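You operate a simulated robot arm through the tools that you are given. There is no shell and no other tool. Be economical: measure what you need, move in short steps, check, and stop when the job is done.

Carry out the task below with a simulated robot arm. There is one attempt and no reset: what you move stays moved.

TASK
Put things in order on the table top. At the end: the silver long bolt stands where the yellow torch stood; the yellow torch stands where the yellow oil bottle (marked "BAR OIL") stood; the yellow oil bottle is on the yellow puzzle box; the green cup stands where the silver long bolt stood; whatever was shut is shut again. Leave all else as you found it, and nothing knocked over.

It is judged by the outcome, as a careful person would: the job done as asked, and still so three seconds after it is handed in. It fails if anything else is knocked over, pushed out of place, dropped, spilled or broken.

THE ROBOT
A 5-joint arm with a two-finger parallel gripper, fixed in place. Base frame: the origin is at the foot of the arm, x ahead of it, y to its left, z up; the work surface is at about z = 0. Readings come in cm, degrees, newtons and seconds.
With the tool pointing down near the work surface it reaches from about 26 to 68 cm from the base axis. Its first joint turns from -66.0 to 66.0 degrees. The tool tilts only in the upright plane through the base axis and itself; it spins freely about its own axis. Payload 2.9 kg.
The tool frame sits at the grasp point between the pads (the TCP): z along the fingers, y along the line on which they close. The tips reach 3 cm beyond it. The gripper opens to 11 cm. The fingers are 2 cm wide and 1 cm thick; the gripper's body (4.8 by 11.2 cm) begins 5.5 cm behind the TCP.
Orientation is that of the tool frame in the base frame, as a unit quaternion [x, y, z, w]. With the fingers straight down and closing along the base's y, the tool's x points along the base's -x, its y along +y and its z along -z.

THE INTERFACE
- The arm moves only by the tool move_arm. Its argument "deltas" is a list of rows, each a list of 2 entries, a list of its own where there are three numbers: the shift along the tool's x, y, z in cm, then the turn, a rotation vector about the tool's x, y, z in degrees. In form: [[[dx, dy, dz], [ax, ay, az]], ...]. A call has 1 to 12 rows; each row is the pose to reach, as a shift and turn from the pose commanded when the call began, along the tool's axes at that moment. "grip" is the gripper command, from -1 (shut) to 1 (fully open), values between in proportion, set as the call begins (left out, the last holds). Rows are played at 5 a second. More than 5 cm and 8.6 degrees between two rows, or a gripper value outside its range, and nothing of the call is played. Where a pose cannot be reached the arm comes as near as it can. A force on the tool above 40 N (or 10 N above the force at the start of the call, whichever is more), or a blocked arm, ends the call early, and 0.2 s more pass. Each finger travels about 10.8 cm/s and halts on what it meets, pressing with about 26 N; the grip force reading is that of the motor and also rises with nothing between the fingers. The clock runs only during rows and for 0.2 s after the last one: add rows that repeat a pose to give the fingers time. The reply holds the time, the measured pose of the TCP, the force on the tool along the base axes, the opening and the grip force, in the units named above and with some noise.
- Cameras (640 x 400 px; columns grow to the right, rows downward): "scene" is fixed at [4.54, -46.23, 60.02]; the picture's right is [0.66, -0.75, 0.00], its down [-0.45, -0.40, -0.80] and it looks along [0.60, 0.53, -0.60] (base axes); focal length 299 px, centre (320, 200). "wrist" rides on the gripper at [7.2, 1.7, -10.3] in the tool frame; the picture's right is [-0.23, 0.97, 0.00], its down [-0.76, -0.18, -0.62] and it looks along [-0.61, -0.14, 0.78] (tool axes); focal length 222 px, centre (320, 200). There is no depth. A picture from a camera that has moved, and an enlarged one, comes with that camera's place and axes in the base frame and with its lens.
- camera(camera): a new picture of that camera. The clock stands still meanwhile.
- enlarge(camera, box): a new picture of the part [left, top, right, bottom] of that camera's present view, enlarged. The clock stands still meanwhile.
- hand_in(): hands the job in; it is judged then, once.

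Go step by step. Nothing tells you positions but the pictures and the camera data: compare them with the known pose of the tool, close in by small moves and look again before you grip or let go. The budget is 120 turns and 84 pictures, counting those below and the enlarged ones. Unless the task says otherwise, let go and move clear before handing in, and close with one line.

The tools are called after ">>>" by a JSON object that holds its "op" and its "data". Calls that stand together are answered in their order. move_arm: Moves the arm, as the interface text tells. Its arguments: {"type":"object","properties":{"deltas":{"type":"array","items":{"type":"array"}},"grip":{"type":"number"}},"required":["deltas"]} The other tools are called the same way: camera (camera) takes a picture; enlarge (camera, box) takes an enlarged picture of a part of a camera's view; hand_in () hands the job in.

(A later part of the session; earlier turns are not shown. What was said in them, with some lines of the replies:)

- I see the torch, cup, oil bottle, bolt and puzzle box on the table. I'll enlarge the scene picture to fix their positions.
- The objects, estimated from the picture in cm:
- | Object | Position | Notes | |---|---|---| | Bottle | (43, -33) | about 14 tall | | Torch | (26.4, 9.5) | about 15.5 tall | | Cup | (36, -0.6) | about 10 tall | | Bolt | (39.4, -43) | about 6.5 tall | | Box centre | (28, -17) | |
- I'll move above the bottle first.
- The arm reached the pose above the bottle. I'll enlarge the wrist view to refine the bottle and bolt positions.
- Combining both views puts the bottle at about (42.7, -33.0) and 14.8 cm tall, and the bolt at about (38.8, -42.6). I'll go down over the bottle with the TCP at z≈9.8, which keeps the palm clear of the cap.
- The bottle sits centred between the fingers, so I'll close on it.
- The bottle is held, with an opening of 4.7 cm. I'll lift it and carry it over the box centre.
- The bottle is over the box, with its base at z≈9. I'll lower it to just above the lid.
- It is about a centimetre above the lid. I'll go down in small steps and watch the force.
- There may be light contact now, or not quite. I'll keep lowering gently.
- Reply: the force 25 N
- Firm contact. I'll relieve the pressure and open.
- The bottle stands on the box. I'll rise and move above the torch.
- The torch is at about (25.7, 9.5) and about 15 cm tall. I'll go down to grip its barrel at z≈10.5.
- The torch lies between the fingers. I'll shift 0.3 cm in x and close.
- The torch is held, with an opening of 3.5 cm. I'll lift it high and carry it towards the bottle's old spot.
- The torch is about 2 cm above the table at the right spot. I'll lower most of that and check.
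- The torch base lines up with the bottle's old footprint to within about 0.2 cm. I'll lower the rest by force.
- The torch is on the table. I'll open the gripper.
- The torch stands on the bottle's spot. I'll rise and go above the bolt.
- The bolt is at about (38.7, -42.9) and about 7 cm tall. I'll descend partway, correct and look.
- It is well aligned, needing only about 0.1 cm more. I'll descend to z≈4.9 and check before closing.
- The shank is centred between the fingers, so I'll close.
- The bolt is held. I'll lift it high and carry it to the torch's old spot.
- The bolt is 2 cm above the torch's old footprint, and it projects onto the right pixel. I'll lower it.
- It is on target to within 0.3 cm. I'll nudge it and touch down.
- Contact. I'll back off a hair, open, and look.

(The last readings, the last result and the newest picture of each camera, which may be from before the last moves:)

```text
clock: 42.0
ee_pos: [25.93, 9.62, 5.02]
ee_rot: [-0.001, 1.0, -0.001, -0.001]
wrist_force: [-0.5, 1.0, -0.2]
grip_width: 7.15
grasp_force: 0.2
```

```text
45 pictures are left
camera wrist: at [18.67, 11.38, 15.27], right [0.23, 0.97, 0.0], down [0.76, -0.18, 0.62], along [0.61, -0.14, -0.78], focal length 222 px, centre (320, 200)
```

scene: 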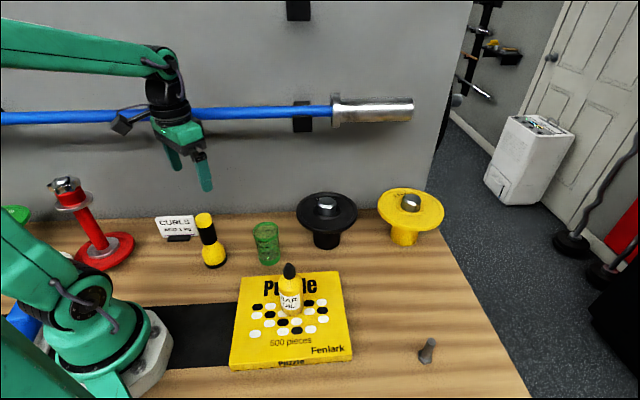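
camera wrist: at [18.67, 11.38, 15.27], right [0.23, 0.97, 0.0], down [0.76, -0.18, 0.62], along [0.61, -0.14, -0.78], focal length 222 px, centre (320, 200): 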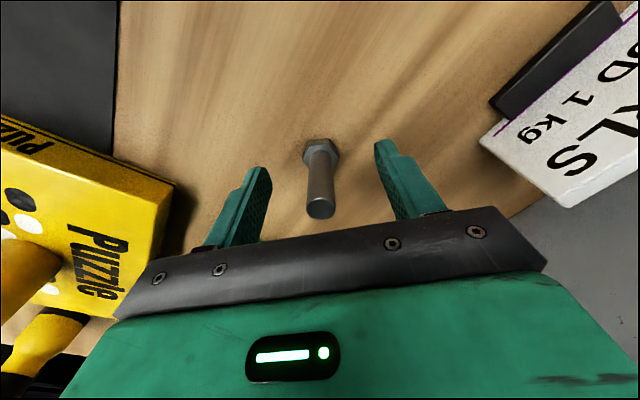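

The bolt stands. I'll rise and move above the cup with the gripper fully open.

>>> {"op": "move_arm", "data": {"deltas": [[[0, 0, -4], [0, 0, 0]], [[0, 0, -8], [0, 0, 0]], [[0, 0, -12], [0, 0, 0]], [[0, 0, -16], [0, 0, 0]], [[0, 0, -18], [0, 0, 0]], [[-3.3, -3.3, -18], [0, 0, 0]], [[-6.6, -6.6, -18], [0, 0, 0]], [[-9.8, -9.9, -18], [0, 0, 0]], [[-9.8, -9.9, -18], [0, 0, 0]], [[-9.8, -9.9, -18], [0, 0, 0]]], "grip": 1}}

>>> {"op": "camera", "data": {"camera": "wrist"}}

>>> {"op": "enlarge", "data": {"camera": "wrist", "box": [250, 50, 410, 150]}}

>>> {"op": "camera", "data": {"camera": "scene"}}

```text
clock: 44.2
ee_pos: [35.71, -0.68, 23.18]
ee_rot: [-0.001, 1.0, 0.0, 0.0]
wrist_force: [0.2, 0.5, -0.4]
grip_width: 10.99
grasp_force: 0.1
```

```text
44 pictures are left
camera wrist: at [28.44, 1.18, 33.46], right [0.23, 0.97, 0.0], down [0.76, -0.18, 0.62], along [0.61, -0.14, -0.78], focal length 222 px, centre (320, 200)
```

wrist: 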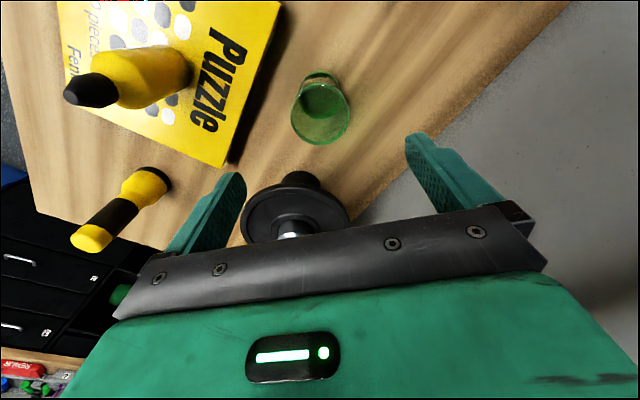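

```text
4.00 times, centred on (330, 100) of wrist
camera zoom: at [28.44, 1.18, 33.46], right [0.23, 0.97, 0.0], down [0.76, -0.18, 0.62], along [0.61, -0.14, -0.78], focal length 888 px, centre (280, 600)
```

zoom: 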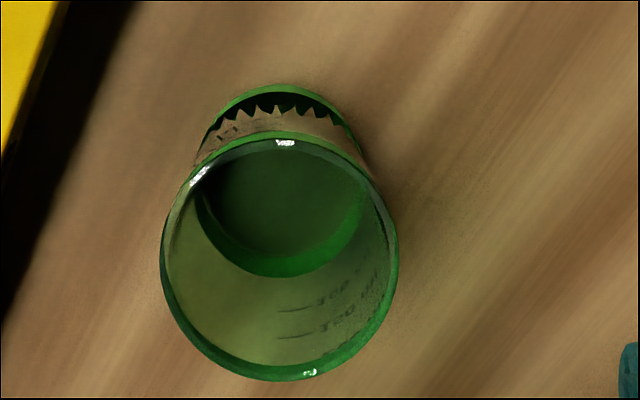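

```text
42 pictures are left
```

scene: 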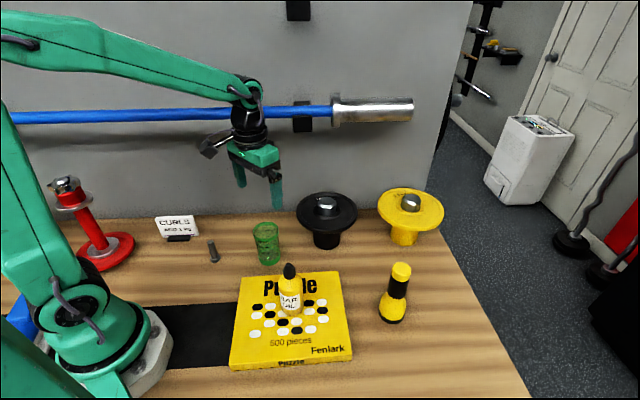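

The cup is empty as far as I can see, at about (36.0, -0.4) with a rim of about 6.1 cm. I'll lower to z≈7 around it.

>>> {"op": "move_arm", "data": {"deltas": [[[-0.2, 0, 4], [0, 0, 0]], [[-0.2, 0, 8], [0, 0, 0]], [[-0.2, 0, 12], [0, 0, 0]], [[-0.2, 0, 15], [0, 0, 0]], [[-0.2, 0, 16], [0, 0, 0]], [[-0.2, 0, 16], [0, 0, 0]], [[-0.2, 0, 16], [0, 0, 0]]]}}

>>> {"op": "camera", "data": {"camera": "wrist"}}

>>> {"op": "enlarge", "data": {"camera": "scene", "box": [190, 190, 350, 290]}}

```text
clock: 45.8
ee_pos: [35.9, -0.42, 7.0]
ee_rot: [-0.002, 1.0, 0.0, 0.0]
wrist_force: [0.8, 0.3, 0.4]
grip_width: 10.99
grasp_force: 0.0
```

```text
41 pictures are left
camera wrist: at [28.58, 1.34, 17.28], right [0.23, 0.97, 0.0], down [0.76, -0.18, 0.62], along [0.61, -0.14, -0.78], focal length 222 px, centre (320, 200)
```

wrist: 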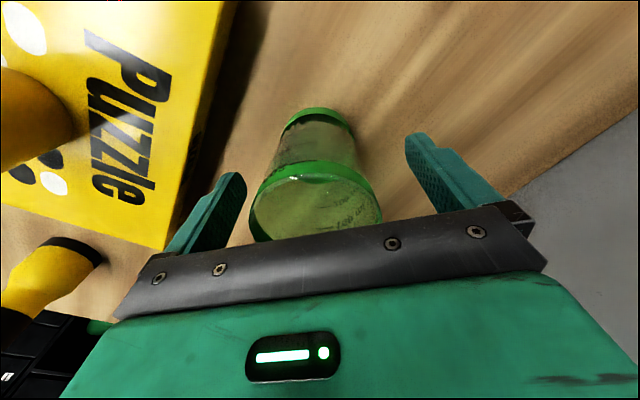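

```text
4.00 times, centred on (270, 240) of scene
camera zoom: at [4.54, -46.23, 60.02], right [0.66, -0.75, 0.0], down [-0.45, -0.4, -0.8], along [0.6, 0.53, -0.6], focal length 1196 px, centre (520, 40)
```

zoom: 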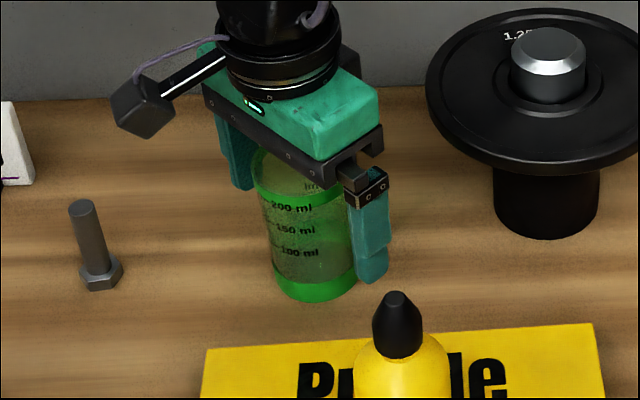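

The cup is centred between the fingers, so I'll close.

>>> {"op": "move_arm", "data": {"deltas": [[[0, 0, 0], [0, 0, 0]], [[0, 0, 0], [0, 0, 0]], [[0, 0, 0], [0, 0, 0]], [[0, 0, 0], [0, 0, 0]]], "grip": -1}}

>>> {"op": "camera", "data": {"camera": "wrist"}}

```text
clock: 46.8
ee_pos: [35.89, -0.46, 7.07]
ee_rot: [0.0, 1.0, 0.0, 0.0]
wrist_force: [0.7, 0.7, 0.1]
grip_width: 5.6
grasp_force: 25.6
```

```text
39 pictures are left
camera wrist: at [28.58, 1.34, 17.3], right [0.23, 0.97, 0.0], down [0.76, -0.18, 0.62], along [0.61, -0.14, -0.78], focal length 222 px, centre (320, 200)
```

wrist: 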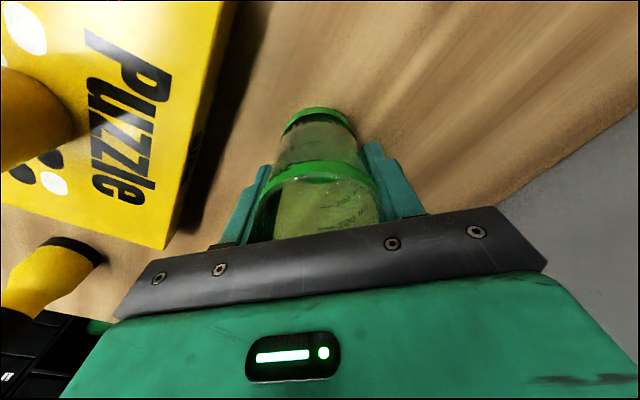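

The cup is held, with an opening of 5.6 cm. I'll lift it high and carry it smoothly to the bolt's old spot.

>>> {"op": "move_arm", "data": {"deltas": [[[0, 0, -1.5], [0, 0, 0]], [[0, 0, -4.5], [0, 0, 0]], [[0, 0, -8], [0, 0, 0]], [[0, 0, -12], [0, 0, 0]], [[0, 0, -16], [0, 0, 0]], [[0, 0, -19], [0, 0, 0]], [[0, 0, -20], [0, 0, 0]], [[-0.15, -2.5, -20], [0, 0, 0]], [[-0.4, -6.5, -20], [0, 0, 0]], [[-0.65, -10.7, -20], [0, 0, 0]], [[-0.9, -15, -20], [0, 0, 0]], [[-1.15, -19, -20], [0, 0, 0]]]}}

>>> {"op": "move_arm", "data": {"deltas": [[[-0.25, -4, 0], [0, 0, 0]], [[-0.5, -8, 0], [0, 0, 0]], [[-0.75, -12, 0], [0, 0, 0]], [[-1, -16, 0], [0, 0, 0]], [[-1.3, -20, 0], [0, 0, 0]], [[-1.5, -22.7, 0], [0, 0, 0]], [[-1.55, -23.75, 0], [0, 0, 0]], [[-1.55, -23.75, 2], [0, 0, 0]], [[-1.55, -23.75, 6], [0, 0, 0]], [[-1.55, -23.75, 10], [0, 0, 0]], [[-1.55, -23.75, 14], [0, 0, 0]], [[-1.55, -23.75, 16], [0, 0, 0]]]}}

>>> {"op": "move_arm", "data": {"deltas": [[[0, 0, 1], [0, 0, 0]], [[0, 0, 2], [0, 0, 0]], [[0, 0, 2], [0, 0, 0]]]}}

>>> {"op": "camera", "data": {"camera": "wrist"}}

>>> {"op": "enlarge", "data": {"camera": "scene", "box": [340, 280, 500, 380]}}

```text
clock: 49.4
ee_pos: [37.38, -19.6, 27.25]
ee_rot: [0.0, 1.0, 0.0, 0.0]
wrist_force: [-0.2, -0.6, 0.5]
grip_width: 5.63
grasp_force: 26.0
```

```text
clock: 52.0
ee_pos: [38.74, -43.06, 11.12]
ee_rot: [-0.001, 1.0, 0.0, 0.001]
wrist_force: [-0.2, 0.2, -0.4]
grip_width: 5.58
grasp_force: 26.3
```

```text
clock: 52.8
ee_pos: [38.75, -43.18, 9.05]
ee_rot: [0.0, 1.0, 0.0, -0.001]
wrist_force: [-0.3, 0.0, -0.8]
grip_width: 5.61
grasp_force: 25.6
```

```text
38 pictures are left
camera wrist: at [31.39, -41.36, 19.35], right [0.23, 0.97, 0.0], down [0.76, -0.18, 0.62], along [0.61, -0.14, -0.78], focal length 222 px, centre (320, 200)
```

wrist: 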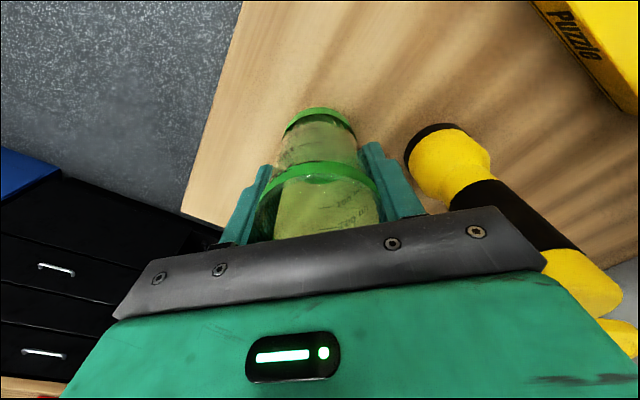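

```text
4.00 times, centred on (420, 330) of scene
camera zoom: at [4.54, -46.23, 60.02], right [0.66, -0.75, 0.0], down [-0.45, -0.4, -0.8], along [0.6, 0.53, -0.6], focal length 1196 px, centre (-80, -320)
```

zoom: 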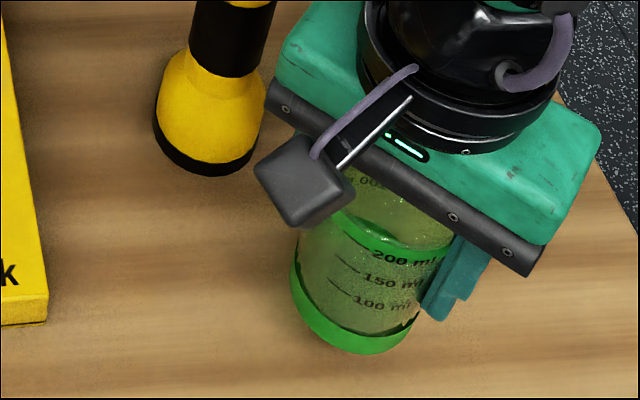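

The cup is about 2 cm above the spot. I'll lower most of that and compare with the bolt's original footprint.

>>> {"op": "move_arm", "data": {"deltas": [[[0, 0, 0.8], [0, 0, 0]], [[0, 0, 1.5], [0, 0, 0]], [[0, 0, 1.5], [0, 0, 0]]]}}

>>> {"op": "enlarge", "data": {"camera": "scene", "box": [340, 280, 500, 380]}}

```text
clock: 53.6
ee_pos: [38.85, -43.15, 7.46]
ee_rot: [0.0, 1.0, 0.0, 0.0]
wrist_force: [0.2, 0.4, -0.5]
grip_width: 5.62
grasp_force: 26.2
```

```text
4.00 times, centred on (420, 330) of scene
camera zoom: at [4.54, -46.23, 60.02], right [0.66, -0.75, 0.0], down [-0.45, -0.4, -0.8], along [0.6, 0.53, -0.6], focal length 1196 px, centre (-80, -320)
```

zoom: 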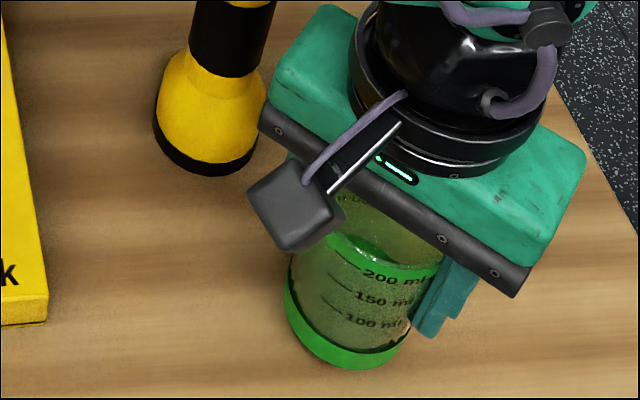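

The footprint needs about a 0.25 cm shift. I'll apply it and touch down.

>>> {"op": "move_arm", "data": {"deltas": [[[-0.12, 0.25, 0], [0, 0, 0]], [[-0.12, 0.25, 0.25], [0, 0, 0]], [[-0.12, 0.25, 0.25], [0, 0, 0]]]}}

>>> {"op": "move_arm", "data": {"deltas": [[[0, 0, 0.15], [0, 0, 0]], [[0, 0, 0.15], [0, 0, 0]]]}}

>>> {"op": "move_arm", "data": {"deltas": [[[0, 0, 0.12], [0, 0, 0]], [[0, 0, 0.12], [0, 0, 0]]]}}

```text
clock: 54.4
ee_pos: [38.85, -42.89, 7.28]
ee_rot: [-0.001, 1.0, 0.0, 0.0]
wrist_force: [-0.1, 0.5, -0.3]
grip_width: 5.61
grasp_force: 26.2
```

```text
clock: 55.0
ee_pos: [38.8, -42.83, 7.17]
ee_rot: [-0.001, 1.0, 0.0, 0.0]
wrist_force: [-0.8, 0.1, 0.0]
grip_width: 5.64
grasp_force: 25.9
```

```text
clock: 55.6
ee_pos: [38.94, -42.85, 6.93]
ee_rot: [-0.001, 1.0, 0.001, 0.001]
wrist_force: [-0.3, 0.0, -0.7]
grip_width: 5.61
grasp_force: 26.2
```

>>> {"op": "move_arm", "data": {"deltas": [[[0, 0, 0.1], [0, 0, 0]], [[0, 0, 0.1], [0, 0, 0]]]}}

>>> {"op": "move_arm", "data": {"deltas": [[[0, 0, 0.05], [0, 0, 0]], [[0, 0, 0.05], [0, 0, 0]]]}}

```text
clock: 56.2
ee_pos: [38.9, -42.86, 6.86]
ee_rot: [-0.001, 1.0, -0.001, 0.0]
wrist_force: [-0.4, 1.3, 5.8]
grip_width: 5.6
grasp_force: 26.1
```

```text
clock: 56.8
ee_pos: [38.95, -42.85, 6.93]
ee_rot: [-0.001, 1.0, 0.0, 0.0]
wrist_force: [3.1, 1.9, 8.8]
grip_width: 5.62
grasp_force: 25.9
```

The cup touches the table. I'll open partly, so the fingers stay clear of the torch, and look.

>>> {"op": "move_arm", "data": {"deltas": [[[0, 0, -0.1], [0, 0, 0]], [[0, 0, -0.1], [0, 0, 0]], [[0, 0, -0.1], [0, 0, 0]], [[0, 0, -0.1], [0, 0, 0]]], "grip": 0.7}}

>>> {"op": "camera", "data": {"camera": "wrist"}}

```text
clock: 57.8
ee_pos: [38.79, -42.9, 7.0]
ee_rot: [0.0, 1.0, 0.0, 0.0]
wrist_force: [-0.1, 0.4, -0.2]
grip_width: 9.34
grasp_force: 0.1
```

```text
35 pictures are left
camera wrist: at [31.48, -41.13, 17.27], right [0.23, 0.97, 0.0], down [0.76, -0.18, 0.62], along [0.61, -0.14, -0.78], focal length 222 px, centre (320, 200)
```

wrist: 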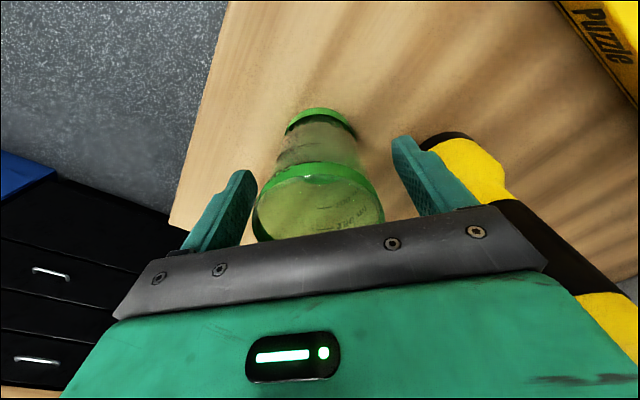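

The cup is free and standing. I'll rise straight up, then move clear to the starting area.

>>> {"op": "move_arm", "data": {"deltas": [[[0, 0, -3], [0, 0, 0]], [[0, 0, -7], [0, 0, 0]], [[0, 0, -11], [0, 0, 0]], [[0, 0, -15], [0, 0, 0]], [[0, 0, -19], [0, 0, 0]], [[0, 0, -23.5], [0, 0, 0]], [[0, 4.5, -23.5], [0, 0, 0]], [[0, 9, -23.5], [0, 0, 0]], [[0, 13.5, -23.5], [0, 0, 0]], [[0, 18, -23.5], [0, 0, 0]], [[0, 22.5, -23.5], [0, 0, 0]], [[0, 27, -23.5], [0, 0, 0]]]}}

>>> {"op": "move_arm", "data": {"deltas": [[[0, 4, 0], [0, 0, 0]], [[0, 8, 0], [0, 0, 0]], [[0, 8, 0], [0, 0, 0]]], "grip": 1}}

>>> {"op": "camera", "data": {"camera": "scene"}}

>>> {"op": "enlarge", "data": {"camera": "scene", "box": [340, 260, 500, 380]}}

```text
clock: 60.4
ee_pos: [39.08, -15.97, 30.7]
ee_rot: [0.0, 1.0, 0.0, 0.0]
wrist_force: [-0.2, 0.8, 0.0]
grip_width: 9.36
grasp_force: 0.1
```

```text
clock: 61.2
ee_pos: [38.8, -7.91, 30.6]
ee_rot: [0.0, 1.0, 0.0, 0.0]
wrist_force: [-0.8, 0.1, -0.9]
grip_width: 10.97
grasp_force: 0.1
```

```text
34 pictures are left
```

scene: 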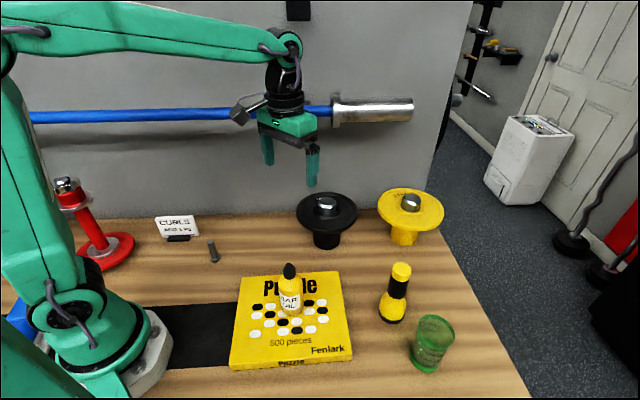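

```text
3.33 times, centred on (420, 320) of scene
camera zoom: at [4.54, -46.23, 60.02], right [0.66, -0.75, 0.0], down [-0.45, -0.4, -0.8], along [0.6, 0.53, -0.6], focal length 996 px, centre (-13, -200)
```

zoom: 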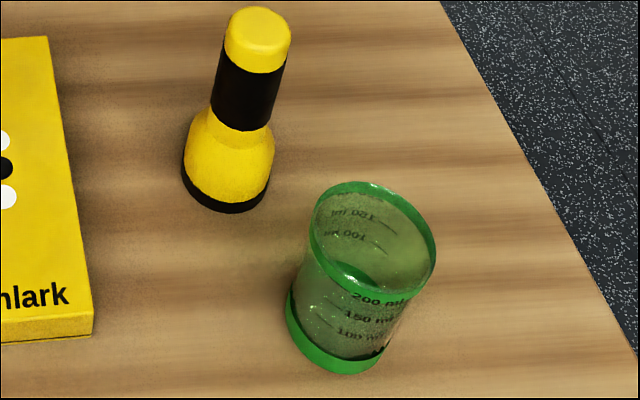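

Everything stands where it should, the other objects are unmoved, nothing was opened, and the arm is clear. I'll hand in.

>>> {"op": "hand_in", "data": {}}

```text
The job is handed in.
```

The bolt, torch and cup each stand on their asked-for spots by the camera check, and the oil bottle stands on the puzzle box. Nothing was opened, and nothing else was moved or knocked over.
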